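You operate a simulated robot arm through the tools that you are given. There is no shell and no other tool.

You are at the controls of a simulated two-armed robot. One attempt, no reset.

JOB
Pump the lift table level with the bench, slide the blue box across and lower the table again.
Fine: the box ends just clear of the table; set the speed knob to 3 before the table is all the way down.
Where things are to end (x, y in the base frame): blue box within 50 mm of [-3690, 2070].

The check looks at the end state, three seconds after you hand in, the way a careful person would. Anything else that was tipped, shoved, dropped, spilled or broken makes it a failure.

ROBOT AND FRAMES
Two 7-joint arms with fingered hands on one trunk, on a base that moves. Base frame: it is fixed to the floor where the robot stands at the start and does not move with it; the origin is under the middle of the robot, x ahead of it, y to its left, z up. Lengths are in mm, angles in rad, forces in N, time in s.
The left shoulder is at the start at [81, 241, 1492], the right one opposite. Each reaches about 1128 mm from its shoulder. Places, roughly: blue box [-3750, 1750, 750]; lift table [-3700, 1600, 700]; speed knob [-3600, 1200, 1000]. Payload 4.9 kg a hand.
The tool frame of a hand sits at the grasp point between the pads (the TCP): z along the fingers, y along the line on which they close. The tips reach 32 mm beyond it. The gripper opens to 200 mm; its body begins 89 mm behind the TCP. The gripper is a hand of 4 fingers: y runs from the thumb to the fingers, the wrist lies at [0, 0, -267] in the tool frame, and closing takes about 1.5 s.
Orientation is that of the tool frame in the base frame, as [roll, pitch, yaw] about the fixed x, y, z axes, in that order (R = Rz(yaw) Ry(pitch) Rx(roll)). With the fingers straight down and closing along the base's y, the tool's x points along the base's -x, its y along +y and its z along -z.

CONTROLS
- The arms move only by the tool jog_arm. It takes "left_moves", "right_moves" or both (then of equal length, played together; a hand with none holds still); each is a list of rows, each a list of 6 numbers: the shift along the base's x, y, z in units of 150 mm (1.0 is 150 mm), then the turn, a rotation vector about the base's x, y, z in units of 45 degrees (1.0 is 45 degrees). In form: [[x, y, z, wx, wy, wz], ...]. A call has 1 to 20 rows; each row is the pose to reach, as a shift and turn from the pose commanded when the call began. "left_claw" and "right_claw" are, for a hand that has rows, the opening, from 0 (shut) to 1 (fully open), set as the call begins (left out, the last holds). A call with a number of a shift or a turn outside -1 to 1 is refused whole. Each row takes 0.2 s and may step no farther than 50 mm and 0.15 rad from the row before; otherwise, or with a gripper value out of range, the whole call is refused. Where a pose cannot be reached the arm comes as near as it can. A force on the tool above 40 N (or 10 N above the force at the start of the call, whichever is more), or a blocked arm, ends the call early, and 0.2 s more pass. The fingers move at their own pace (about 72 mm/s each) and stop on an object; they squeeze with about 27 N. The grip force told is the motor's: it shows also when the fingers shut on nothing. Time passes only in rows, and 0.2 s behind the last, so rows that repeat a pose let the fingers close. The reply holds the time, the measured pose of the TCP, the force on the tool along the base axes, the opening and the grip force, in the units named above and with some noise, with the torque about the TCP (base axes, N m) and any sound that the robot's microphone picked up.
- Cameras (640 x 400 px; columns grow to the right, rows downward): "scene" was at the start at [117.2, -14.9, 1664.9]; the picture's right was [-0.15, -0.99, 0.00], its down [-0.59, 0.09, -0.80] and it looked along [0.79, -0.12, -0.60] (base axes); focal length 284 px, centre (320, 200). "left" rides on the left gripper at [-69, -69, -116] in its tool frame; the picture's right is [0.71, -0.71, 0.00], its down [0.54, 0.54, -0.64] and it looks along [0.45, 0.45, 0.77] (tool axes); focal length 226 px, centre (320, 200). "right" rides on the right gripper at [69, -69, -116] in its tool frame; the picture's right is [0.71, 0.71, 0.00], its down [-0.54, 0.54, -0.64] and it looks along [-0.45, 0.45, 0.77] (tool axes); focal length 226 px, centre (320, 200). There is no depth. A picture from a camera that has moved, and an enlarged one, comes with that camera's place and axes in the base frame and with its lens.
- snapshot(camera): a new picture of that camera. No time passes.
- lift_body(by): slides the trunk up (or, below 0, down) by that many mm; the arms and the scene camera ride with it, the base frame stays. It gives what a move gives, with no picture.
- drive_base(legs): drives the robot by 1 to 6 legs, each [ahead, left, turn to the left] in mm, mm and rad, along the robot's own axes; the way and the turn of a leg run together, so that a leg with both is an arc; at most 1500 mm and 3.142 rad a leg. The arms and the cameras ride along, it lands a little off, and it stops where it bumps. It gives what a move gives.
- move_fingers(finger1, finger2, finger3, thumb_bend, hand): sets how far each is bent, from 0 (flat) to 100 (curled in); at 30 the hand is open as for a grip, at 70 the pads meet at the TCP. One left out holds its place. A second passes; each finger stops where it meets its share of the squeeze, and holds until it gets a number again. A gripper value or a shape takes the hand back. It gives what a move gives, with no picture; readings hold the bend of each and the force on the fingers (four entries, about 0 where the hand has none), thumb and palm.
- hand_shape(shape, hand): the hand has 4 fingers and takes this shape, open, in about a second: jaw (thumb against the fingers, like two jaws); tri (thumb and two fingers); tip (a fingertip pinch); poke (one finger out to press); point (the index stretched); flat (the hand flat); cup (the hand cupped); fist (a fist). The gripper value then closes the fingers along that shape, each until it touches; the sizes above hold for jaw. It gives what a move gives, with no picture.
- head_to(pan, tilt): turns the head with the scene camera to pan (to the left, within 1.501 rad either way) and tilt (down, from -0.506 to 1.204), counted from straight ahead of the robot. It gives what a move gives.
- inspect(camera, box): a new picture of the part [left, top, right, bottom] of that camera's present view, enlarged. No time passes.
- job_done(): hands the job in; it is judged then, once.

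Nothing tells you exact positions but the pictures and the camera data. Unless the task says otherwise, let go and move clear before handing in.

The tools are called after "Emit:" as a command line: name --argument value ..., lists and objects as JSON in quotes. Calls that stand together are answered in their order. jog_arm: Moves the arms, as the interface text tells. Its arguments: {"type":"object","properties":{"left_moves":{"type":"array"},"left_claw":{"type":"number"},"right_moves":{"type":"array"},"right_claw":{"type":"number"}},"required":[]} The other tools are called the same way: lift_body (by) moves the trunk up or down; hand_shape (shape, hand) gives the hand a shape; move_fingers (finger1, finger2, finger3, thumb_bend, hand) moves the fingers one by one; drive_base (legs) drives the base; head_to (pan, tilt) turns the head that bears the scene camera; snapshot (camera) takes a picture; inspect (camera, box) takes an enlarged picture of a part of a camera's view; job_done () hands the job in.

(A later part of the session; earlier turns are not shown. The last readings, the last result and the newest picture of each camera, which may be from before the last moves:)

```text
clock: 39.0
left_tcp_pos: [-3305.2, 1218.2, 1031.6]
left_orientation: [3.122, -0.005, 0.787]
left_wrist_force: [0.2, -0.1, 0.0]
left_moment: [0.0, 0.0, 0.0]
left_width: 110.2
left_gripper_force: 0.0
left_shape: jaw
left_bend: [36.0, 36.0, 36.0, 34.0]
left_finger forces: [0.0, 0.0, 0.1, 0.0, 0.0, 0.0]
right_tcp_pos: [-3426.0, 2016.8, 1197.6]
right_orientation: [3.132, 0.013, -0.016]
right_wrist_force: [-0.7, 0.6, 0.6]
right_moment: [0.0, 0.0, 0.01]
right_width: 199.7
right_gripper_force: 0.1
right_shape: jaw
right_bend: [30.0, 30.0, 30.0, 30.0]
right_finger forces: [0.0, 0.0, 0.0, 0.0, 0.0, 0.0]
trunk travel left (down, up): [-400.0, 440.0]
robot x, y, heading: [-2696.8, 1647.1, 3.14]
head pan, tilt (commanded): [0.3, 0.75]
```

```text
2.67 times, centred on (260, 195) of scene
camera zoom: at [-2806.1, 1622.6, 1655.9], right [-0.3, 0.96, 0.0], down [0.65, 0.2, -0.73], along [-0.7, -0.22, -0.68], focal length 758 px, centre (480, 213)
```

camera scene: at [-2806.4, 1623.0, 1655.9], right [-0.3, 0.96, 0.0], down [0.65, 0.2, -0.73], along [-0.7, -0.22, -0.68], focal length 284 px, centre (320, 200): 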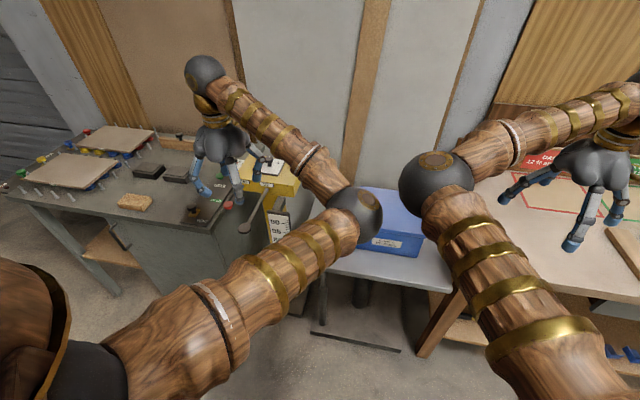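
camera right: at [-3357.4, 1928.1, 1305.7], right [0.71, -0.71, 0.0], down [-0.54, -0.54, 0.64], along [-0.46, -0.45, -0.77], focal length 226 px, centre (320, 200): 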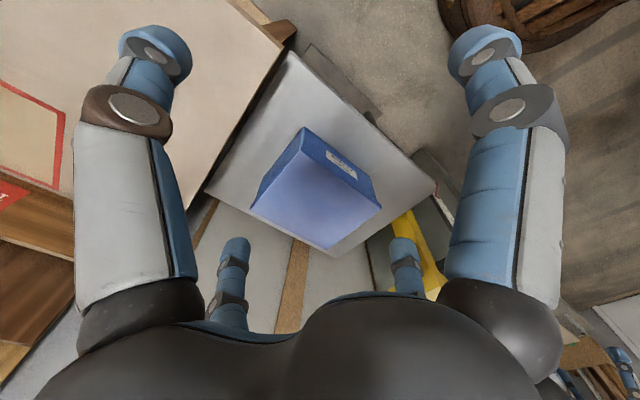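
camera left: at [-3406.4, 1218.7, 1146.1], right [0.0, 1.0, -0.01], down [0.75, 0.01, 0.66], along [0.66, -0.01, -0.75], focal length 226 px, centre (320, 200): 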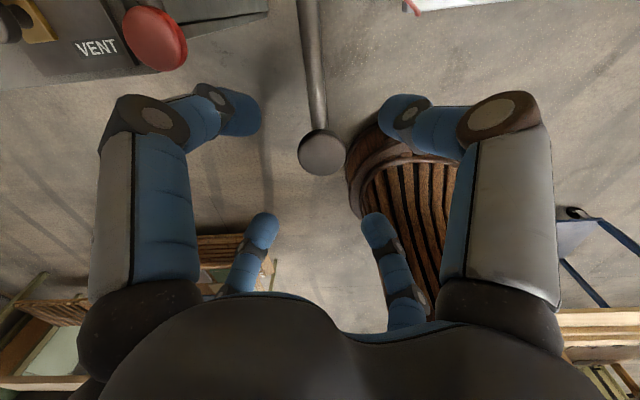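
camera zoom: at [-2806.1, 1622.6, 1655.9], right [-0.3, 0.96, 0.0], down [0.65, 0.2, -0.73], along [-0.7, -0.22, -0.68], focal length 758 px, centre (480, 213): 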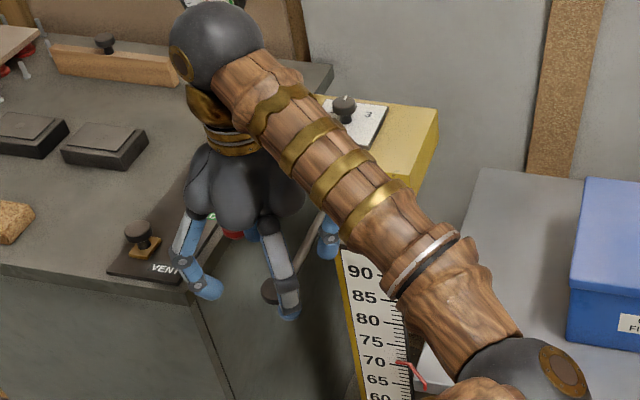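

The ball is still centred between the fingers, and the scale pointer now shows near 70. I'll lower the last 60 mm and close the fingers on the ball.

Emit:
jog_arm --left_moves '[[-0.01, 0, -0.2, 0, 0, 0], [-0.01, 0, -0.38, 0, 0, 0], [-0.01, 0, -0.38, 0, 0, 0]]'

Emit:
jog_arm --left_moves '[[0, 0, 0, 0, 0, 0], [0, 0, 0, 0, 0, 0], [0, 0, 0, 0, 0, 0], [0, 0, 0, 0, 0, 0], [0, 0, 0, 0, 0, 0]]' --left_claw 0.0

Emit:
snapshot --camera "left"

Emit:
inspect --camera "scene" --box '[180, 120, 340, 270]'

```text
clock: 39.8
left_tcp_pos: [-3306.9, 1217.0, 973.6]
left_orientation: [3.12, -0.007, 0.789]
left_wrist_force: [-0.3, 0.3, 1.0]
left_moment: [-0.02, 0.02, 0.02]
left_width: 110.4
left_gripper_force: 0.1
left_shape: jaw
left_bend: [36.0, 36.0, 36.0, 34.0]
left_finger forces: [0.0, 0.0, 0.0, 0.0, 0.0, 0.1]
right_tcp_pos: [-3426.3, 2017.1, 1196.9]
right_orientation: [3.132, 0.012, -0.016]
right_wrist_force: [-0.1, 0.3, -0.6]
right_moment: [-0.03, -0.02, 0.0]
right_width: 199.9
right_gripper_force: 0.0
right_shape: jaw
right_bend: [30.0, 30.0, 30.0, 30.0]
right_finger forces: [0.0, 0.0, 0.1, 0.1, 0.1, 0.0]
trunk travel left (down, up): [-400.0, 440.0]
robot x, y, heading: [-2697.1, 1649.6, 3.144]
head pan, tilt (commanded): [0.3, 0.75]
```

```text
clock: 41.0
left_tcp_pos: [-3307.9, 1219.6, 972.4]
left_orientation: [3.119, -0.01, 0.786]
left_wrist_force: [1.8, 5.1, -22.1]
left_moment: [-0.02, -0.03, 0.0]
left_width: 16.1
left_gripper_force: 27.0
left_shape: jaw
left_bend: [75.0, 74.0, 75.0, 63.0]
left_finger forces: [18.3, 19.0, 19.0, 0.0, 22.1, 0.0]
right_tcp_pos: [-3427.6, 2016.5, 1195.2]
right_orientation: [3.134, 0.013, -0.016]
right_wrist_force: [0.5, 0.2, -0.6]
right_moment: [0.0, 0.01, 0.01]
right_width: 199.6
right_gripper_force: 0.0
right_shape: jaw
right_bend: [30.0, 30.0, 30.0, 30.0]
right_finger forces: [0.1, 0.1, 0.0, 0.0, 0.0, 0.1]
trunk travel left (down, up): [-400.0, 440.0]
robot x, y, heading: [-2693.2, 1655.6, 3.141]
head pan, tilt (commanded): [0.3, 0.75]
```

```text
taken
camera left: at [-3408.7, 1218.7, 1086.5], right [0.0, 1.0, -0.01], down [0.75, 0.01, 0.66], along [0.66, -0.01, -0.75], focal length 226 px, centre (320, 200)
```

left: 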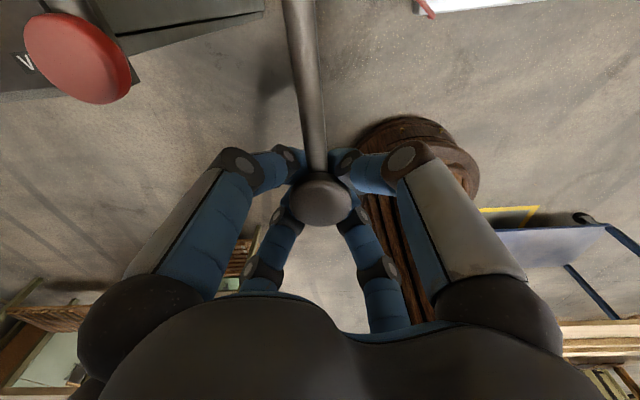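

```text
2.67 times, centred on (260, 195) of scene
camera zoom: at [-2808.2, 1621.4, 1655.4], right [-0.3, 0.96, 0.0], down [0.65, 0.2, -0.73], along [-0.7, -0.22, -0.68], focal length 758 px, centre (480, 213)
```

zoom: 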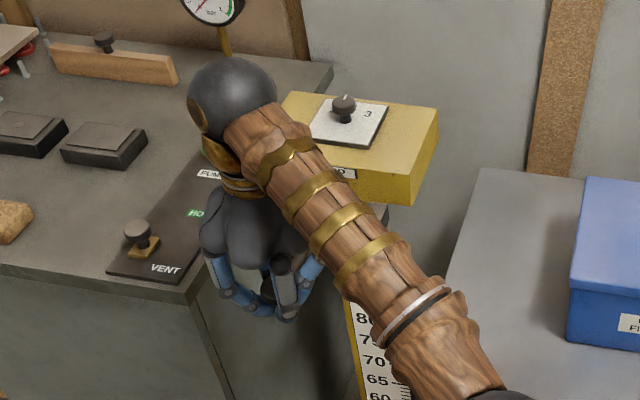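

The fingers have closed around the ball and caged it (27 N grip). I'll push the lever down a little and watch the force, any sounds and the table's response.

Emit:
jog_arm --left_moves '[[0, 0, -0.1, 0, 0, 0], [-0.01, 0, -0.2, 0, 0, 0], [-0.02, 0, -0.3, 0, 0, 0], [-0.04, 0, -0.4, 0, 0, 0]]'

Emit:
inspect --camera "scene" --box '[180, 120, 340, 270]'

Emit:
snapshot --camera "left"

```text
clock: 42.0
left_tcp_pos: [-3315.0, 1217.2, 915.5]
left_orientation: [3.121, -0.005, 0.787]
left_wrist_force: [0.2, 0.6, 0.2]
left_moment: [-0.01, -0.02, -0.01]
left_width: 15.3
left_gripper_force: 26.8
left_shape: jaw
left_bend: [76.0, 75.0, 76.0, 65.0]
left_finger forces: [0.1, 0.1, 0.0, 0.0, 0.0, 0.1]
right_tcp_pos: [-3425.9, 2016.2, 1196.8]
right_orientation: [3.134, 0.014, -0.016]
right_wrist_force: [0.7, 0.5, 0.2]
right_moment: [0.01, -0.01, 0.01]
right_width: 199.7
right_gripper_force: 0.0
right_shape: jaw
right_bend: [30.0, 30.0, 30.0, 30.0]
right_finger forces: [0.0, 0.0, 0.1, 0.1, 0.0, 0.0]
trunk travel left (down, up): [-400.0, 440.0]
robot x, y, heading: [-2698.2, 1649.5, 3.139]
head pan, tilt (commanded): [0.3, 0.75]
```

```text
2.67 times, centred on (260, 195) of scene
camera zoom: at [-2806.1, 1621.9, 1656.0], right [-0.3, 0.96, 0.0], down [0.65, 0.2, -0.73], along [-0.7, -0.22, -0.68], focal length 758 px, centre (480, 213)
```

zoom: 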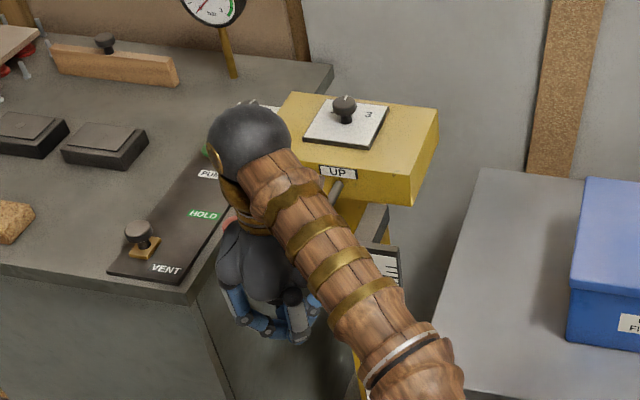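

```text
taken
camera left: at [-3414.6, 1218.7, 1029.7], right [0.0, 1.0, -0.01], down [0.75, 0.01, 0.66], along [0.66, -0.01, -0.75], focal length 226 px, centre (320, 200)
```

left: 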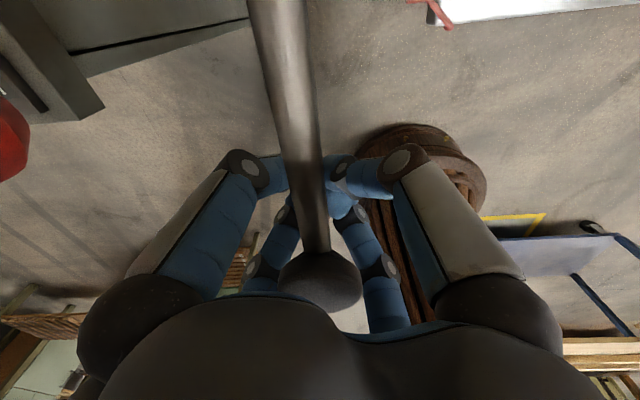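

The ball popped above the closed fingertips and now sits in the cage just under the palm, and the lever hasn't moved. I'll keep going down so the palm presses on the ball.

Emit:
jog_arm --left_moves '[[-0.01, 0, -0.07, 0, 0, 0], [-0.02, 0, -0.14, 0, 0, 0], [-0.03, 0, -0.21, 0, 0, 0], [-0.05, 0, -0.28, 0, 0, 0]]'

Emit:
snapshot --camera "left"

Emit:
inspect --camera "scene" --box '[180, 120, 420, 320]'

```text
clock: 43.0
left_tcp_pos: [-3323.4, 1217.8, 874.6]
left_orientation: [3.121, -0.006, 0.786]
left_wrist_force: [1.7, 0.3, 2.1]
left_moment: [-0.06, 0.16, -0.02]
left_width: 15.0
left_gripper_force: 26.6
left_shape: jaw
left_bend: [76.0, 75.0, 76.0, 65.0]
left_finger forces: [0.0, 0.0, 0.0, 0.0, 0.0, 2.7]
right_tcp_pos: [-3425.2, 2015.8, 1198.5]
right_orientation: [3.133, 0.014, -0.017]
right_wrist_force: [0.1, -0.2, -0.4]
right_moment: [0.0, -0.03, -0.01]
right_width: 200.1
right_gripper_force: 0.1
right_shape: jaw
right_bend: [30.0, 30.0, 30.0, 30.0]
right_finger forces: [0.0, 0.1, 0.0, 0.0, 0.1, 0.1]
trunk travel left (down, up): [-400.0, 440.0]
robot x, y, heading: [-2695.0, 1651.5, 3.14]
head pan, tilt (commanded): [0.3, 0.75]
```

```text
taken
camera left: at [-3421.5, 1219.0, 987.7], right [0.0, 1.0, -0.01], down [0.75, 0.01, 0.66], along [0.66, -0.01, -0.75], focal length 226 px, centre (320, 200)
```

left: 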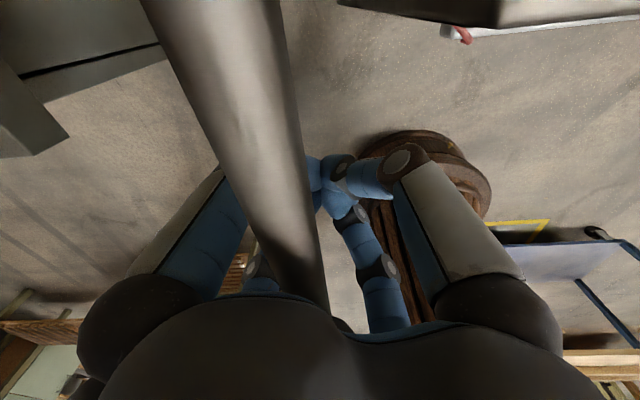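

```text
2.00 times, centred on (300, 220) of scene
camera zoom: at [-2805.8, 1622.2, 1656.0], right [-0.3, 0.96, 0.0], down [0.65, 0.2, -0.73], along [-0.7, -0.22, -0.68], focal length 568 px, centre (360, 160)
```

zoom: 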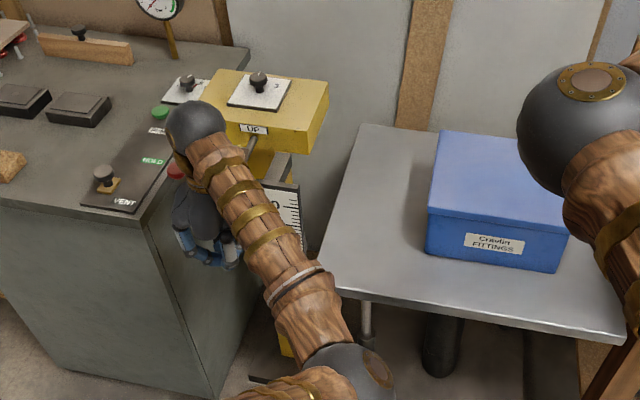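

The palm is pressing the ball with only a few newtons, so the lever is light. I'll continue the stroke downward along its arc and watch the table.

Emit:
jog_arm --left_moves '[[0, 0, -0.1, 0, 0, 0], [0, 0, -0.2, 0, 0, 0], [-0.01, 0, -0.3, 0, 0, 0], [-0.02, 0, -0.4, 0, 0, 0]]'

Emit:
snapshot --camera "left"

Emit:
inspect --camera "scene" --box '[180, 120, 420, 320]'

```text
clock: 44.0
left_tcp_pos: [-3325.1, 1217.4, 815.3]
left_orientation: [3.122, 0.0, 0.785]
left_wrist_force: [-5.8, -5.8, 18.7]
left_moment: [0.33, 0.61, 0.23]
left_width: 15.2
left_gripper_force: 27.3
left_shape: jaw
left_bend: [76.0, 75.0, 76.0, 65.0]
left_finger forces: [0.0, 0.0, 0.0, 0.1, 0.0, 16.4]
right_tcp_pos: [-3423.6, 2017.2, 1199.0]
right_orientation: [3.135, 0.016, -0.016]
right_wrist_force: [-0.9, 0.7, 0.5]
right_moment: [0.02, 0.01, 0.01]
right_width: 199.8
right_gripper_force: 0.0
right_shape: jaw
right_bend: [30.0, 30.0, 30.0, 30.0]
right_finger forces: [0.0, 0.0, 0.0, 0.1, 0.0, 0.0]
trunk travel left (down, up): [-400.0, 440.0]
robot x, y, heading: [-2697.3, 1644.4, 3.14]
head pan, tilt (commanded): [0.3, 0.75]
```

```text
taken
camera left: at [-3423.3, 1219.0, 930.8], right [0.0, 1.0, -0.01], down [0.76, 0.01, 0.65], along [0.65, -0.01, -0.76], focal length 226 px, centre (320, 200)
```

left: 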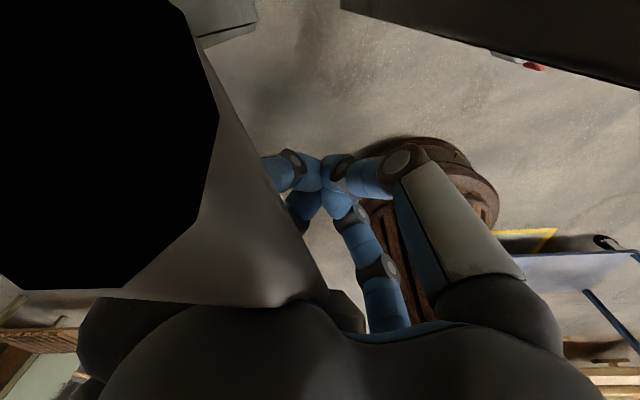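

```text
2.00 times, centred on (300, 220) of scene
camera zoom: at [-2802.8, 1623.3, 1656.6], right [-0.3, 0.96, 0.0], down [0.65, 0.2, -0.73], along [-0.7, -0.22, -0.68], focal length 568 px, centre (360, 160)
```

zoom: 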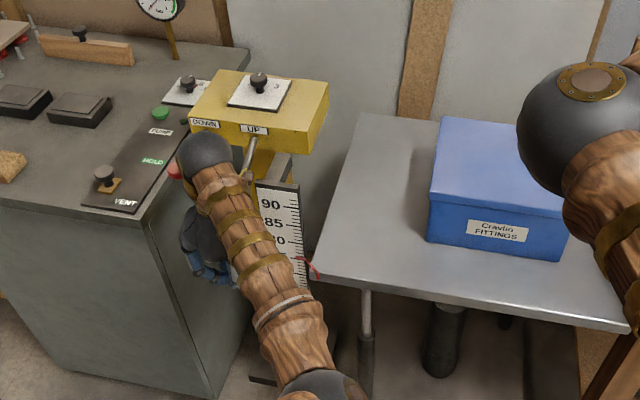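

The table rose with the stroke, and the force is about 19 N. I'll zoom in on the scale to read its height now.

Emit:
inspect --camera "scene" --box '[285, 205, 349, 265]'

Emit:
snapshot --camera "right"

```text
6.67 times, centred on (317, 235) of scene
camera zoom: at [-2802.8, 1623.3, 1656.6], right [-0.3, 0.96, 0.0], down [0.65, 0.2, -0.73], along [-0.7, -0.22, -0.68], focal length 1895 px, centre (340, -33)
```

zoom: 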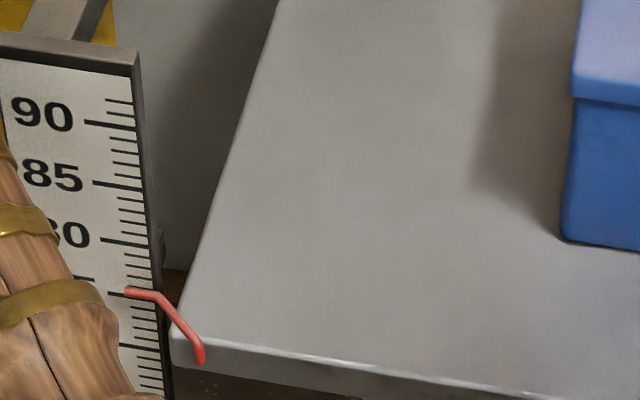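

```text
taken
camera right: at [-3352.6, 2085.9, 1314.0], right [0.7, -0.72, 0.0], down [-0.54, -0.53, 0.66], along [-0.47, -0.45, -0.75], focal length 226 px, centre (320, 200)
```

right: 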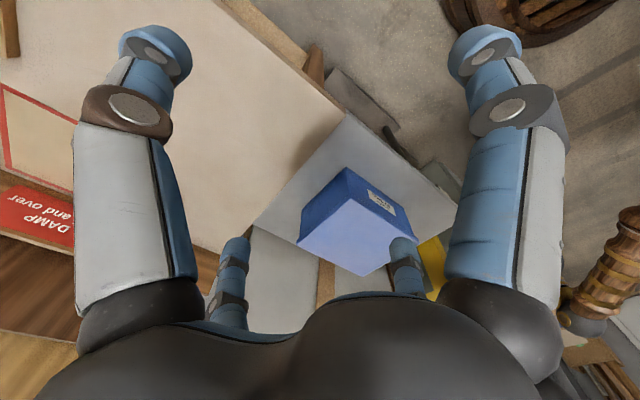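

The pointer reads about 75 now. I'll hold the lever still for a moment to see whether the table rises only with lever movement or keeps rising while it is held.

Emit:
jog_arm --left_moves '[[0, 0, 0, 0, 0, 0], [0, 0, 0, 0, 0, 0]]'

Emit:
inspect --camera "scene" --box '[285, 205, 349, 265]'

```text
clock: 44.6
left_tcp_pos: [-3324.5, 1216.7, 814.0]
left_orientation: [3.12, -0.001, 0.787]
left_wrist_force: [-5.1, -6.3, 30.5]
left_moment: [0.42, 1.27, 0.39]
left_width: 15.2
left_gripper_force: 27.7
left_shape: jaw
left_bend: [76.0, 75.0, 76.0, 65.0]
left_finger forces: [0.0, 0.0, 0.0, 0.0, 0.1, 27.1]
right_tcp_pos: [-3424.4, 2016.9, 1198.4]
right_orientation: [3.132, 0.016, -0.016]
right_wrist_force: [0.3, 0.4, -1.0]
right_moment: [0.0, 0.0, -0.02]
right_width: 199.8
right_gripper_force: 0.1
right_shape: jaw
right_bend: [30.0, 30.0, 30.0, 30.0]
right_finger forces: [0.1, 0.0, 0.0, 0.1, 0.1, 0.0]
trunk travel left (down, up): [-400.0, 440.0]
robot x, y, heading: [-2694.9, 1649.5, 3.14]
head pan, tilt (commanded): [0.3, 0.75]
```

```text
6.67 times, centred on (317, 235) of scene
camera zoom: at [-2803.3, 1623.4, 1656.3], right [-0.3, 0.96, 0.0], down [0.65, 0.2, -0.73], along [-0.7, -0.22, -0.68], focal length 1895 px, centre (340, -33)
```

zoom: 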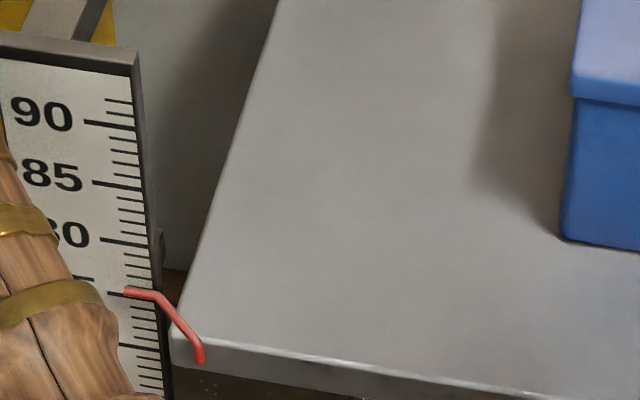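

The table held its height, so it rises only as the lever moves. I'll raise the lever for the next stroke.

Emit:
jog_arm --left_moves '[[0, 0, 0.15, 0, 0, 0], [0, 0, 0.3, 0, 0, 0], [0.02, 0, 0.45, 0, 0, 0], [0.03, 0, 0.6, 0, 0, 0], [0.03, 0, 0.62, 0, 0, 0]]'

Emit:
snapshot --camera "left"

Emit:
inspect --camera "scene" --box '[180, 120, 420, 320]'

```text
clock: 45.8
left_tcp_pos: [-3319.8, 1218.2, 904.5]
left_orientation: [3.121, -0.007, 0.787]
left_wrist_force: [0.3, -0.8, 0.5]
left_moment: [0.0, 0.01, 0.0]
left_width: 15.3
left_gripper_force: 26.7
left_shape: jaw
left_bend: [76.0, 75.0, 76.0, 65.0]
left_finger forces: [0.0, 0.0, 0.0, 0.0, 0.0, 0.0]
right_tcp_pos: [-3425.8, 2017.2, 1197.2]
right_orientation: [3.134, 0.011, -0.016]
right_wrist_force: [0.1, 0.1, -0.3]
right_moment: [-0.01, 0.0, -0.01]
right_width: 199.6
right_gripper_force: 0.0
right_shape: jaw
right_bend: [30.0, 30.0, 30.0, 30.0]
right_finger forces: [0.1, 0.1, 0.1, 0.0, 0.0, 0.0]
trunk travel left (down, up): [-400.0, 440.0]
robot x, y, heading: [-2694.5, 1648.5, 3.139]
head pan, tilt (commanded): [0.3, 0.75]
```

```text
taken
camera left: at [-3419.7, 1219.2, 1020.3], right [0.0, 1.0, -0.01], down [0.75, 0.01, 0.66], along [0.66, -0.01, -0.75], focal length 226 px, centre (320, 200)
```

left: 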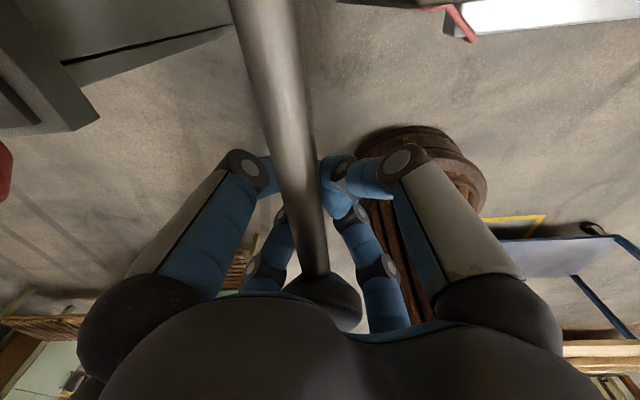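

```text
2.00 times, centred on (300, 220) of scene
camera zoom: at [-2806.4, 1622.1, 1655.9], right [-0.3, 0.96, 0.0], down [0.65, 0.2, -0.73], along [-0.7, -0.22, -0.68], focal length 568 px, centre (360, 160)
```

zoom: 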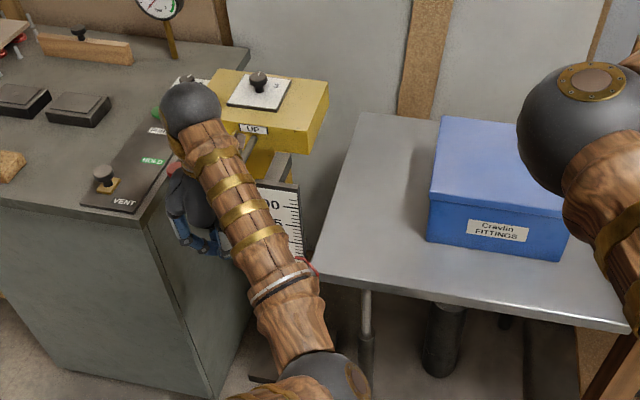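

The lever came back up on its own and the table stayed at about 75. I'll do a second full stroke and then release the lever again.

Emit:
jog_arm --left_moves '[[0, 0, -0.1, 0, 0, 0], [0, 0, -0.2, 0, 0, 0], [0, 0, -0.3, 0, 0, 0], [-0.01, 0, -0.4, 0, 0, 0], [-0.02, 0, -0.5, 0, 0, 0], [-0.03, 0, -0.6, 0, 0, 0]]'

Emit:
inspect --camera "scene" --box '[285, 205, 349, 265]'

Emit:
jog_arm --left_moves '[[0, 0, 0.15, 0, 0, 0], [0, 0, 0.3, 0, 0, 0], [0.02, 0, 0.45, 0, 0, 0], [0.03, 0, 0.6, 0, 0, 0], [0.03, 0, 0.6, 0, 0, 0]]'

Emit:
inspect --camera "scene" --box '[180, 120, 420, 320]'

Emit:
snapshot --camera "right"

```text
clock: 47.2
left_tcp_pos: [-3324.9, 1217.6, 815.3]
left_orientation: [3.119, -0.002, 0.786]
left_wrist_force: [-2.0, -3.3, 12.2]
left_moment: [0.19, 0.44, 0.15]
left_width: 14.9
left_gripper_force: 27.3
left_shape: jaw
left_bend: [76.0, 75.0, 76.0, 65.0]
left_finger forces: [0.1, 0.0, 0.0, 0.1, 0.1, 10.0]
right_tcp_pos: [-3425.5, 2016.5, 1198.7]
right_orientation: [3.133, 0.013, -0.016]
right_wrist_force: [0.0, 0.2, 0.5]
right_moment: [0.0, 0.01, -0.03]
right_width: 199.7
right_gripper_force: 0.1
right_shape: jaw
right_bend: [30.0, 30.0, 30.0, 30.0]
right_finger forces: [0.0, 0.0, 0.0, 0.1, 0.0, 0.0]
trunk travel left (down, up): [-400.0, 440.0]
robot x, y, heading: [-2698.3, 1648.0, 3.141]
head pan, tilt (commanded): [0.3, 0.75]
```

```text
6.67 times, centred on (317, 235) of scene
camera zoom: at [-2805.0, 1622.4, 1656.2], right [-0.3, 0.96, 0.0], down [0.65, 0.2, -0.73], along [-0.7, -0.22, -0.68], focal length 1895 px, centre (340, -33)
```

zoom: 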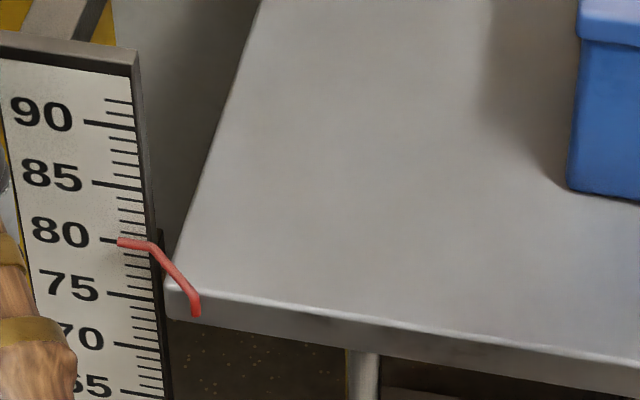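

```text
clock: 48.4
left_tcp_pos: [-3320.8, 1219.5, 904.6]
left_orientation: [3.116, -0.007, 0.787]
left_wrist_force: [-0.3, -0.7, 0.0]
left_moment: [-0.02, -0.04, 0.01]
left_width: 15.3
left_gripper_force: 27.4
left_shape: jaw
left_bend: [76.0, 75.0, 76.0, 65.0]
left_finger forces: [0.0, 0.0, 0.0, 0.0, 0.0, 0.1]
right_tcp_pos: [-3427.2, 2016.6, 1197.5]
right_orientation: [3.135, 0.011, -0.015]
right_wrist_force: [-0.1, -0.5, 0.5]
right_moment: [0.01, 0.0, 0.0]
right_width: 199.9
right_gripper_force: 0.0
right_shape: jaw
right_bend: [30.0, 30.0, 30.0, 30.0]
right_finger forces: [0.0, 0.0, 0.1, 0.1, 0.0, 0.0]
trunk travel left (down, up): [-400.0, 440.0]
robot x, y, heading: [-2697.3, 1648.0, 3.143]
head pan, tilt (commanded): [0.3, 0.75]
```

```text
2.00 times, centred on (300, 220) of scene
camera zoom: at [-2806.6, 1622.0, 1655.8], right [-0.3, 0.96, 0.0], down [0.65, 0.2, -0.73], along [-0.7, -0.22, -0.68], focal length 568 px, centre (360, 160)
```

zoom: 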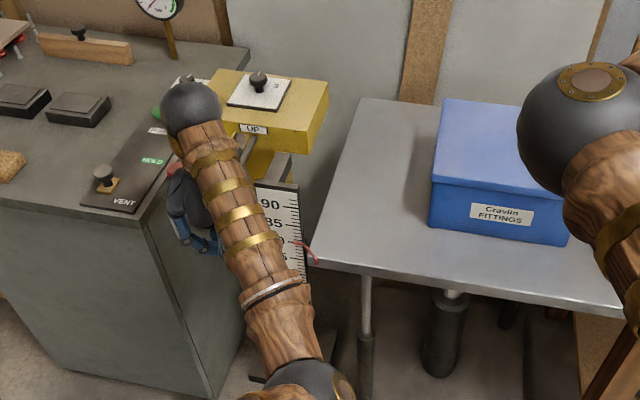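

```text
taken
camera right: at [-3355.4, 2085.1, 1312.3], right [0.7, -0.72, 0.0], down [-0.54, -0.53, 0.65], along [-0.47, -0.45, -0.76], focal length 226 px, centre (320, 200)
```

right: 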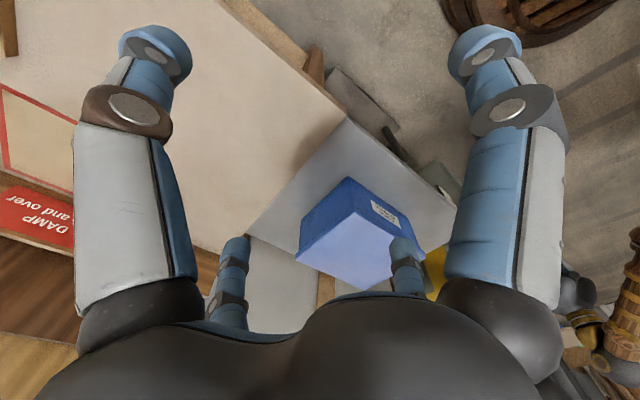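

Each full stroke adds about 5 cm, and the pointer now sits at 80. The bench is still visibly higher, so I'll do a third stroke.

Emit:
jog_arm --left_moves '[[0, 0, -0.1, 0, 0, 0], [0, 0, -0.2, 0, 0, 0], [0, 0, -0.3, 0, 0, 0], [-0.01, 0, -0.4, 0, 0, 0], [-0.02, 0, -0.5, 0, 0, 0], [-0.03, 0, -0.6, 0, 0, 0]]'

Emit:
jog_arm --left_moves '[[0, 0, 0.15, 0, 0, 0], [0, 0, 0.3, 0, 0, 0], [0.02, 0, 0.45, 0, 0, 0], [0.03, 0, 0.6, 0, 0, 0], [0.03, 0, 0.6, 0, 0, 0]]'

Emit:
inspect --camera "scene" --box '[285, 195, 349, 255]'

Emit:
snapshot --camera "scene"

Emit:
inspect --camera "right" --box '[200, 60, 450, 300]'

```text
clock: 49.8
left_tcp_pos: [-3325.8, 1217.6, 816.1]
left_orientation: [3.12, -0.005, 0.787]
left_wrist_force: [-2.4, -2.4, 12.2]
left_moment: [0.15, 0.45, 0.13]
left_width: 15.3
left_gripper_force: 27.0
left_shape: jaw
left_bend: [76.0, 75.0, 76.0, 65.0]
left_finger forces: [0.1, 0.0, 0.0, 0.0, 0.0, 10.4]
right_tcp_pos: [-3424.8, 2017.1, 1198.0]
right_orientation: [3.135, 0.015, -0.016]
right_wrist_force: [0.4, -0.5, 0.0]
right_moment: [-0.02, 0.01, 0.0]
right_width: 199.9
right_gripper_force: 0.0
right_shape: jaw
right_bend: [30.0, 30.0, 30.0, 30.0]
right_finger forces: [0.0, 0.0, 0.0, 0.0, 0.0, 0.0]
trunk travel left (down, up): [-400.0, 440.0]
robot x, y, heading: [-2699.1, 1648.5, 3.139]
head pan, tilt (commanded): [0.3, 0.75]
```

```text
clock: 51.0
left_tcp_pos: [-3319.7, 1218.6, 905.8]
left_orientation: [3.118, -0.007, 0.787]
left_wrist_force: [0.0, -0.1, 0.2]
left_moment: [-0.01, 0.0, 0.01]
left_width: 15.3
left_gripper_force: 27.3
left_shape: jaw
left_bend: [76.0, 75.0, 76.0, 65.0]
left_finger forces: [0.0, 0.0, 0.0, 0.1, 0.1, 0.1]
right_tcp_pos: [-3426.0, 2015.5, 1196.9]
right_orientation: [3.134, 0.013, -0.016]
right_wrist_force: [-0.3, 0.3, 0.8]
right_moment: [0.03, -0.04, 0.0]
right_width: 200.0
right_gripper_force: 0.0
right_shape: jaw
right_bend: [30.0, 30.0, 30.0, 30.0]
right_finger forces: [0.0, 0.1, 0.0, 0.0, 0.1, 0.0]
trunk travel left (down, up): [-400.0, 440.0]
robot x, y, heading: [-2700.4, 1650.2, 3.142]
head pan, tilt (commanded): [0.3, 0.75]
```

```text
6.67 times, centred on (317, 225) of scene
camera zoom: at [-2806.5, 1621.6, 1655.8], right [-0.3, 0.96, 0.0], down [0.65, 0.2, -0.73], along [-0.7, -0.22, -0.68], focal length 1895 px, centre (340, 33)
```

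zoom: 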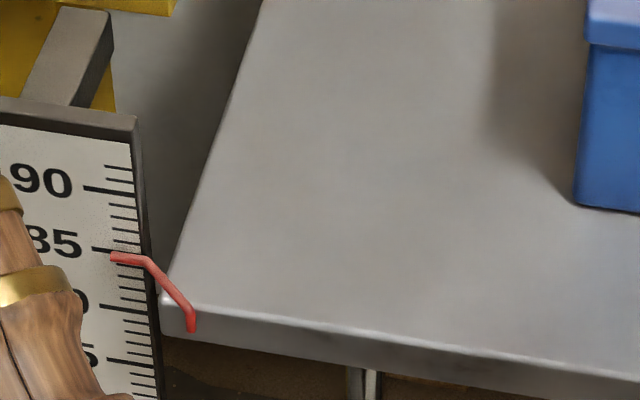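

```text
taken
camera scene: at [-2806.5, 1621.6, 1655.8], right [-0.3, 0.96, 0.0], down [0.65, 0.2, -0.73], along [-0.7, -0.22, -0.68], focal length 284 px, centre (320, 200)
```

scene: 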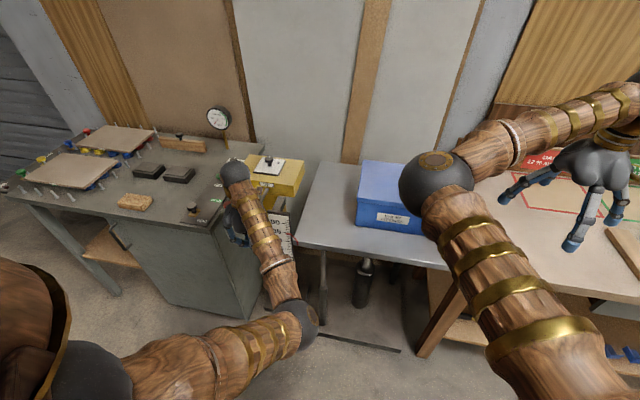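

```text
1.67 times, centred on (325, 180) of right
camera zoom: at [-3355.3, 2084.8, 1312.5], right [0.7, -0.72, 0.0], down [-0.54, -0.53, 0.65], along [-0.47, -0.45, -0.76], focal length 377 px, centre (312, 233)
```

zoom: 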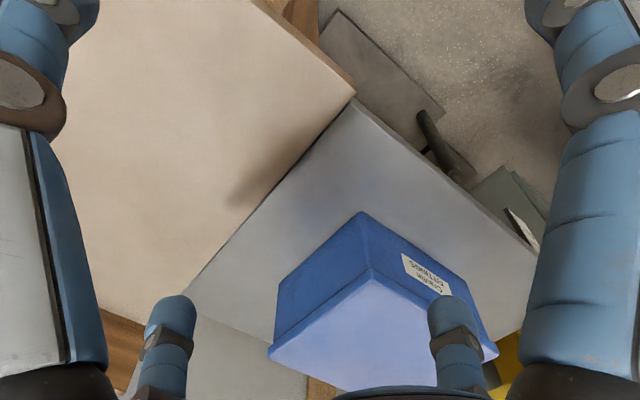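

The pointer reads about 84.5, so the table is close to the bench. My right elbow hides the junction, so I'll move the right hand further right and up for a clear view.

Emit:
jog_arm --right_moves '[[0, 0.25, 0.15, 0, 0, 0], [0, 0.5, 0.3, 0, 0, 0], [0.1, 0.75, 0.45, 0, 0, 0], [0.2, 1.0, 0.6, 0, 0, 0], [0.3, 1.0, 0.8, 0, 0, 0], [0.3, 1.0, 0.8, 0, 0, 0]]'

Emit:
head_to --pan -0.1 --tilt 0.75

Emit:
snapshot --camera "scene"

```text
clock: 52.4
left_tcp_pos: [-3321.3, 1217.4, 905.5]
left_orientation: [3.119, -0.007, 0.787]
left_wrist_force: [0.1, -0.9, -0.4]
left_moment: [0.0, 0.0, 0.01]
left_width: 15.4
left_gripper_force: 27.1
left_shape: jaw
left_bend: [76.0, 75.0, 76.0, 65.0]
left_finger forces: [0.0, 0.0, 0.0, 0.0, 0.0, 0.0]
right_tcp_pos: [-3383.4, 2165.5, 1316.3]
right_orientation: [3.134, 0.012, -0.016]
right_wrist_force: [0.2, -0.3, 0.2]
right_moment: [0.01, -0.02, -0.01]
right_width: 199.7
right_gripper_force: 0.0
right_shape: jaw
right_bend: [30.0, 30.0, 30.0, 30.0]
right_finger forces: [0.0, 0.1, 0.1, 0.0, 0.1, 0.0]
trunk travel left (down, up): [-400.0, 440.0]
robot x, y, heading: [-2696.0, 1647.1, 3.142]
head pan, tilt (commanded): [0.3, 0.75]
```

```text
clock: 53.3
left_tcp_pos: [-3320.8, 1218.6, 906.0]
left_orientation: [3.118, -0.004, 0.788]
left_wrist_force: [-0.8, -0.5, 0.7]
left_moment: [0.0, -0.01, -0.02]
left_width: 15.4
left_gripper_force: 27.5
left_shape: jaw
left_bend: [76.0, 75.0, 76.0, 65.0]
left_finger forces: [0.0, 0.0, 0.1, 0.0, 0.0, 0.1]
right_tcp_pos: [-3381.7, 2167.5, 1315.2]
right_orientation: [3.133, 0.012, -0.014]
right_wrist_force: [0.4, -0.2, 0.3]
right_moment: [0.0, -0.03, -0.02]
right_width: 199.8
right_gripper_force: 0.1
right_shape: jaw
right_bend: [30.0, 30.0, 30.0, 30.0]
right_finger forces: [0.0, 0.0, 0.0, 0.0, 0.0, 0.1]
trunk travel left (down, up): [-400.0, 440.0]
robot x, y, heading: [-2695.2, 1649.0, 3.143]
head pan, tilt (commanded): [-0.099, 0.75]
```

```text
taken
camera scene: at [-2809.4, 1655.0, 1655.9], right [0.1, 1.0, 0.0], down [0.68, -0.07, -0.73], along [-0.73, 0.07, -0.68], focal length 284 px, centre (320, 200)
```

scene: 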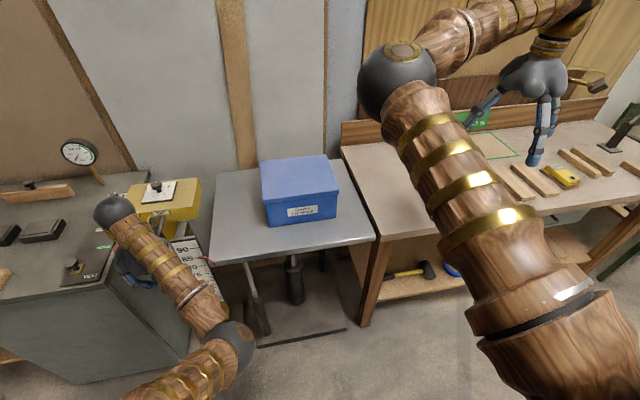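

Emit:
inspect --camera "scene" --box '[310, 130, 430, 260]'

Emit:
inspect --camera "scene" --box '[350, 200, 410, 260]'

Emit:
inspect --camera "scene" --box '[200, 140, 400, 270]'

Emit:
snapshot --camera "right"

```text
3.08 times, centred on (370, 195) of scene
camera zoom: at [-2809.4, 1655.0, 1655.9], right [0.1, 1.0, 0.0], down [0.68, -0.07, -0.73], along [-0.73, 0.07, -0.68], focal length 875 px, centre (166, 215)
```

zoom: 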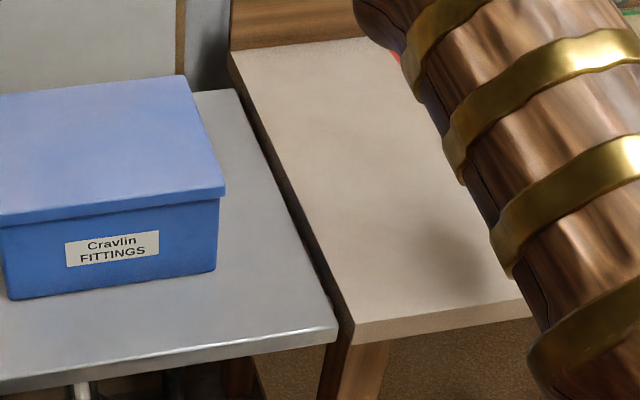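

```text
6.67 times, centred on (380, 230) of scene
camera zoom: at [-2809.4, 1655.0, 1655.9], right [0.1, 1.0, 0.0], down [0.68, -0.07, -0.73], along [-0.73, 0.07, -0.68], focal length 1895 px, centre (-80, 0)
```

zoom: 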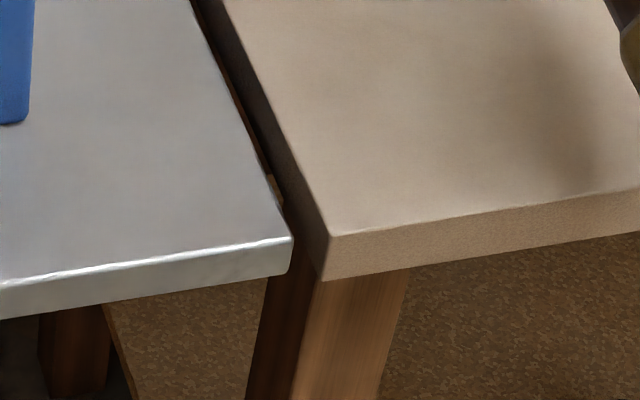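

```text
3.08 times, centred on (300, 205) of scene
camera zoom: at [-2809.4, 1655.0, 1655.9], right [0.1, 1.0, 0.0], down [0.68, -0.07, -0.73], along [-0.73, 0.07, -0.68], focal length 875 px, centre (382, 185)
```

zoom: 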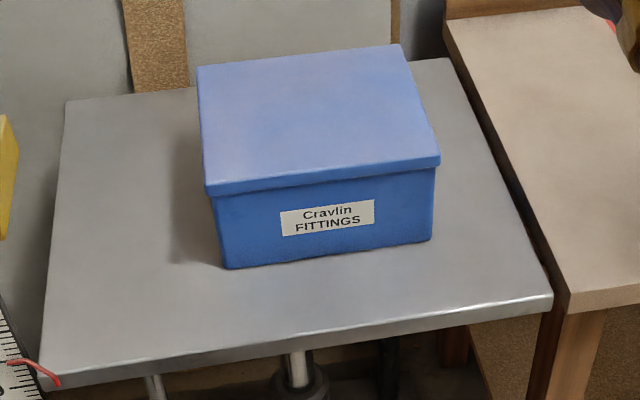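

```text
taken
camera right: at [-3311.2, 2235.3, 1431.3], right [0.7, -0.72, 0.0], down [-0.54, -0.53, 0.65], along [-0.47, -0.45, -0.76], focal length 226 px, centre (320, 200)
```

right: 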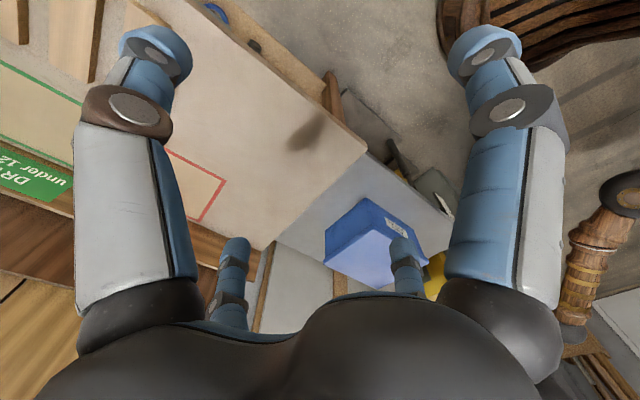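

The bench and table edges look nearly flush, but one viewpoint can't separate height from gap. I'll look at the junction from the right wrist camera on the other side.

Emit:
inspect --camera "right" --box '[310, 110, 410, 180]'

Emit:
inspect --camera "right" --box '[250, 130, 390, 260]'

```text
5.71 times, centred on (360, 145) of right
camera zoom: at [-3311.2, 2235.3, 1431.3], right [0.7, -0.72, 0.0], down [-0.54, -0.53, 0.65], along [-0.47, -0.45, -0.76], focal length 1292 px, centre (91, 514)
```

zoom: 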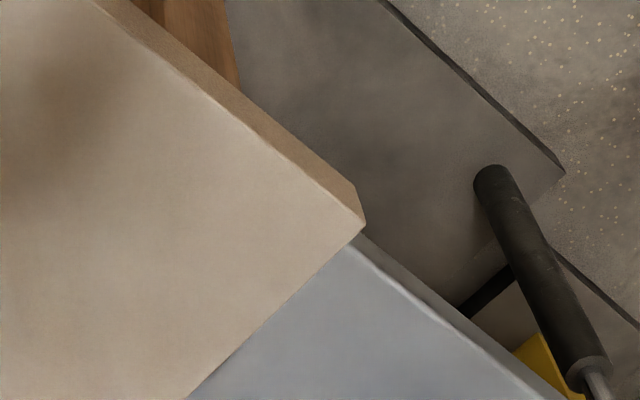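

```text
3.08 times, centred on (320, 195) of right
camera zoom: at [-3311.2, 2235.3, 1431.3], right [0.7, -0.72, 0.0], down [-0.54, -0.53, 0.65], along [-0.47, -0.45, -0.76], focal length 696 px, centre (320, 215)
```

zoom: 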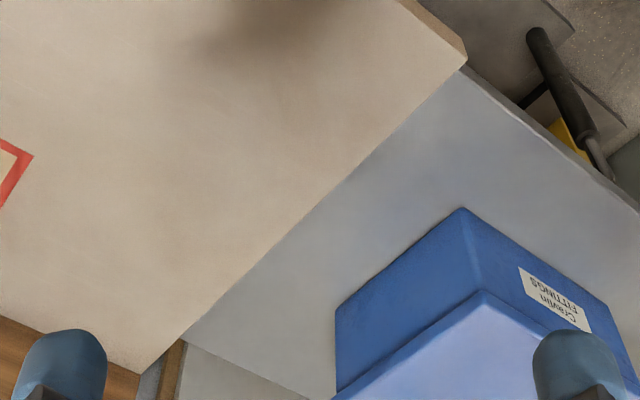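

No gap shows from this side, so the bench is still roughly 20 mm higher than the table. To get the exact difference I'll close the right hand and touch the bench gently, then the table's free corner.

Emit:
jog_arm --right_moves '[[-0.15, -0.2, -0.1, 0, 0, 0], [-0.3, -0.4, -0.2, 0, 0, 0], [-0.45, -0.6, -0.35, 0, 0, 0], [-0.6, -0.8, -0.5, 0, 0, 0], [-0.75, -0.98, -0.65, 0, 0, 0], [-0.75, -0.98, -0.85, 0, 0, 0], [-0.75, -0.98, -1.0, 0, 0, 0], [-0.75, -0.98, -1.0, 0, 0, 0]]' --right_claw 0.0

Emit:
snapshot --camera "right"

Emit:
snapshot --camera "scene"

```text
clock: 55.1
left_tcp_pos: [-3321.0, 1217.9, 905.8]
left_orientation: [3.12, -0.006, 0.787]
left_wrist_force: [0.1, -0.6, -0.8]
left_moment: [-0.05, 0.01, 0.01]
left_width: 15.4
left_gripper_force: 27.2
left_shape: jaw
left_bend: [76.0, 75.0, 76.0, 65.0]
left_finger forces: [0.0, 0.1, 0.0, 0.0, 0.0, 0.0]
right_tcp_pos: [-3494.4, 2019.5, 1167.1]
right_orientation: [3.134, 0.012, -0.017]
right_wrist_force: [-1.0, -0.3, -1.0]
right_moment: [0.0, -0.02, 0.0]
right_width: 0.1
right_gripper_force: 22.1
right_shape: jaw
right_bend: [70.0, 70.0, 70.0, 70.0]
right_finger forces: [0.1, 0.0, 0.0, 0.0, 0.1, 0.1]
trunk travel left (down, up): [-400.0, 440.0]
robot x, y, heading: [-2695.2, 1648.2, 3.142]
head pan, tilt (commanded): [-0.099, 0.75]
```

```text
taken
camera right: at [-3423.1, 2087.8, 1282.6], right [0.7, -0.72, 0.0], down [-0.54, -0.53, 0.65], along [-0.47, -0.45, -0.76], focal length 226 px, centre (320, 200)
```

right: 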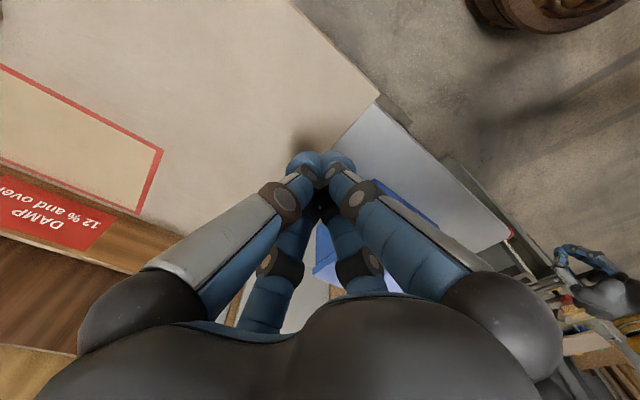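

```text
taken
camera scene: at [-2809.3, 1654.5, 1655.9], right [0.1, 0.99, 0.0], down [0.68, -0.07, -0.73], along [-0.73, 0.07, -0.68], focal length 284 px, centre (320, 200)
```

scene: 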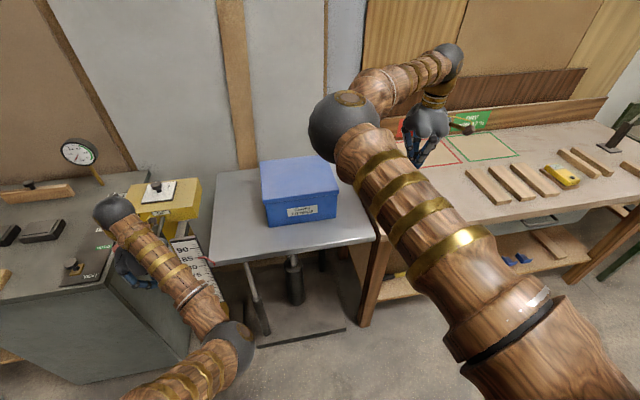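

The closed right hand is above the bench near [-3494, 2020], clear of everything. I'll lower it toward the bench top, slowly near contact.

Emit:
jog_arm --right_moves '[[0, 0, -0.25, 0, 0, 0], [0, 0, -0.5, 0, 0, 0], [0, 0, -0.75, 0, 0, 0], [0, 0, -1.0, 0, 0, 0]]'

Emit:
jog_arm --right_moves '[[0, 0, -0.2, 0, 0, 0], [0, 0, -0.4, 0, 0, 0], [0, 0, -0.6, 0, 0, 0], [0, 0, -0.65, 0, 0, 0]]'

Emit:
jog_arm --right_moves '[[0, 0, -0.02, 0, 0, 0], [0, 0, -0.04, 0, 0, 0], [0, 0, -0.06, 0, 0, 0], [0, 0, -0.08, 0, 0, 0], [0, 0, -0.1, 0, 0, 0]]'

```text
clock: 56.1
left_tcp_pos: [-3321.8, 1217.6, 906.2]
left_orientation: [3.119, -0.007, 0.787]
left_wrist_force: [-0.6, 0.6, 0.0]
left_moment: [-0.03, -0.04, -0.01]
left_width: 15.3
left_gripper_force: 27.0
left_shape: jaw
left_bend: [76.0, 75.0, 76.0, 65.0]
left_finger forces: [0.0, 0.1, 0.1, 0.0, 0.0, 0.0]
right_tcp_pos: [-3494.9, 2021.3, 1016.5]
right_orientation: [3.134, 0.013, -0.016]
right_wrist_force: [0.2, -0.2, -0.3]
right_moment: [-0.04, -0.02, -0.01]
right_width: 0.1
right_gripper_force: 26.7
right_shape: jaw
right_bend: [70.0, 70.0, 70.0, 70.0]
right_finger forces: [0.1, 0.0, 0.0, 0.0, 0.0, 0.0]
trunk travel left (down, up): [-400.0, 440.0]
robot x, y, heading: [-2697.5, 1647.1, 3.145]
head pan, tilt (commanded): [-0.099, 0.75]
```

```text
clock: 57.1
left_tcp_pos: [-3320.7, 1218.4, 906.9]
left_orientation: [3.118, -0.007, 0.787]
left_wrist_force: [-0.5, 0.2, 0.5]
left_moment: [-0.04, 0.01, 0.0]
left_width: 15.5
left_gripper_force: 26.7
left_shape: jaw
left_bend: [76.0, 75.0, 76.0, 65.0]
left_finger forces: [0.1, 0.0, 0.0, 0.0, 0.0, 0.0]
right_tcp_pos: [-3494.1, 2020.4, 919.0]
right_orientation: [3.134, 0.014, -0.016]
right_wrist_force: [0.3, -0.2, 1.2]
right_moment: [0.04, 0.02, 0.0]
right_width: 0.0
right_gripper_force: 26.8
right_shape: jaw
right_bend: [70.0, 70.0, 70.0, 70.0]
right_finger forces: [0.1, 0.0, 0.0, 0.0, 0.0, 0.0]
trunk travel left (down, up): [-400.0, 440.0]
robot x, y, heading: [-2696.6, 1648.7, 3.144]
head pan, tilt (commanded): [-0.099, 0.75]
```

```text
clock: 58.0
left_tcp_pos: [-3317.8, 1217.4, 906.6]
left_orientation: [3.121, -0.005, 0.786]
left_wrist_force: [1.3, -0.5, -0.3]
left_moment: [-0.03, 0.01, -0.01]
left_width: 15.3
left_gripper_force: 27.3
left_shape: jaw
left_bend: [76.0, 75.0, 76.0, 65.0]
left_finger forces: [0.1, 0.0, 0.1, 0.0, 0.0, 0.0]
right_tcp_pos: [-3494.5, 2020.6, 917.2]
right_orientation: [3.137, 0.021, -0.016]
right_wrist_force: [5.0, -2.5, 24.1]
right_moment: [-0.26, -0.45, -0.07]
right_width: 0.0
right_gripper_force: 26.8
right_shape: jaw
right_bend: [70.0, 70.0, 70.0, 70.0]
right_finger forces: [0.0, 0.1, 0.0, 0.0, 0.0, 0.1]
trunk travel left (down, up): [-400.0, 440.0]
robot x, y, heading: [-2694.8, 1646.4, 3.143]
head pan, tilt (commanded): [-0.099, 0.75]
stopped in row 4 (right hand): the force on the tool passed its limit at 43 N (the readings are from after the stop); the commanded pose is now the measured one
```

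The bench contact came with the tool at about z=918. I'll lift off and repeat the same touch on the table's free front corner near [-3482, 1882], away from the box.

Emit:
jog_arm --right_moves '[[0, 0, 0.2, 0, 0, 0], [0, 0, 0.45, 0, 0, 0], [0.03, -0.3, 0.45, 0, 0, 0], [0.06, -0.6, 0.45, 0, 0, 0], [0.08, -0.91, 0.45, 0, 0, 0], [0.08, -0.92, 0.45, 0, 0, 0]]'

Emit:
snapshot --camera "right"

Emit:
inspect --camera "scene" --box '[250, 130, 450, 260]'

```text
clock: 59.4
left_tcp_pos: [-3320.7, 1217.9, 905.7]
left_orientation: [3.12, -0.006, 0.788]
left_wrist_force: [0.0, 0.7, 1.0]
left_moment: [-0.04, -0.03, 0.01]
left_width: 15.3
left_gripper_force: 27.0
left_shape: jaw
left_bend: [76.0, 75.0, 76.0, 65.0]
left_finger forces: [0.0, 0.1, 0.0, 0.1, 0.1, 0.0]
right_tcp_pos: [-3482.8, 1882.6, 979.9]
right_orientation: [3.135, 0.018, -0.019]
right_wrist_force: [-0.2, -0.5, 0.1]
right_moment: [-0.01, -0.01, 0.01]
right_width: 0.2
right_gripper_force: 27.4
right_shape: jaw
right_bend: [70.0, 70.0, 70.0, 70.0]
right_finger forces: [0.1, 0.0, 0.1, 0.0, 0.0, 0.1]
trunk travel left (down, up): [-400.0, 440.0]
robot x, y, heading: [-2698.8, 1650.9, 3.139]
head pan, tilt (commanded): [-0.099, 0.75]
```

```text
taken
camera right: at [-3412.3, 1951.2, 1095.0], right [0.7, -0.72, -0.01], down [-0.54, -0.53, 0.66], along [-0.48, -0.45, -0.75], focal length 226 px, centre (320, 200)
```

right: 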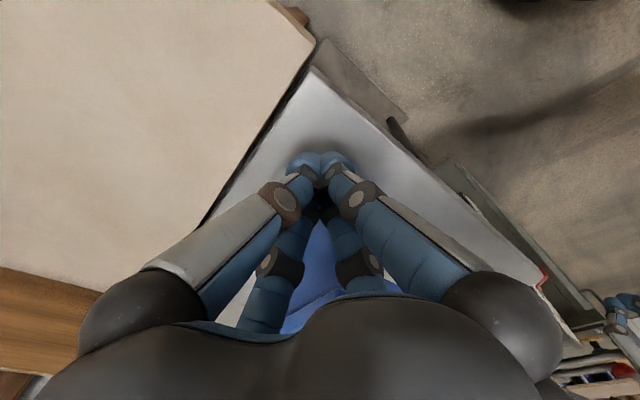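

```text
3.08 times, centred on (350, 195) of scene
camera zoom: at [-2810.5, 1655.9, 1655.8], right [0.1, 0.99, 0.0], down [0.68, -0.07, -0.73], along [-0.73, 0.07, -0.68], focal length 875 px, centre (228, 215)
```

zoom: 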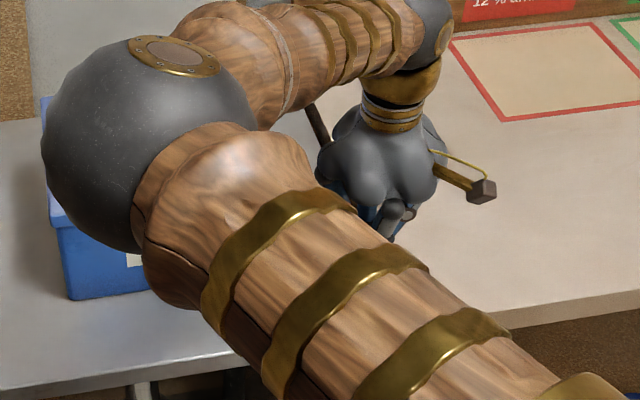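

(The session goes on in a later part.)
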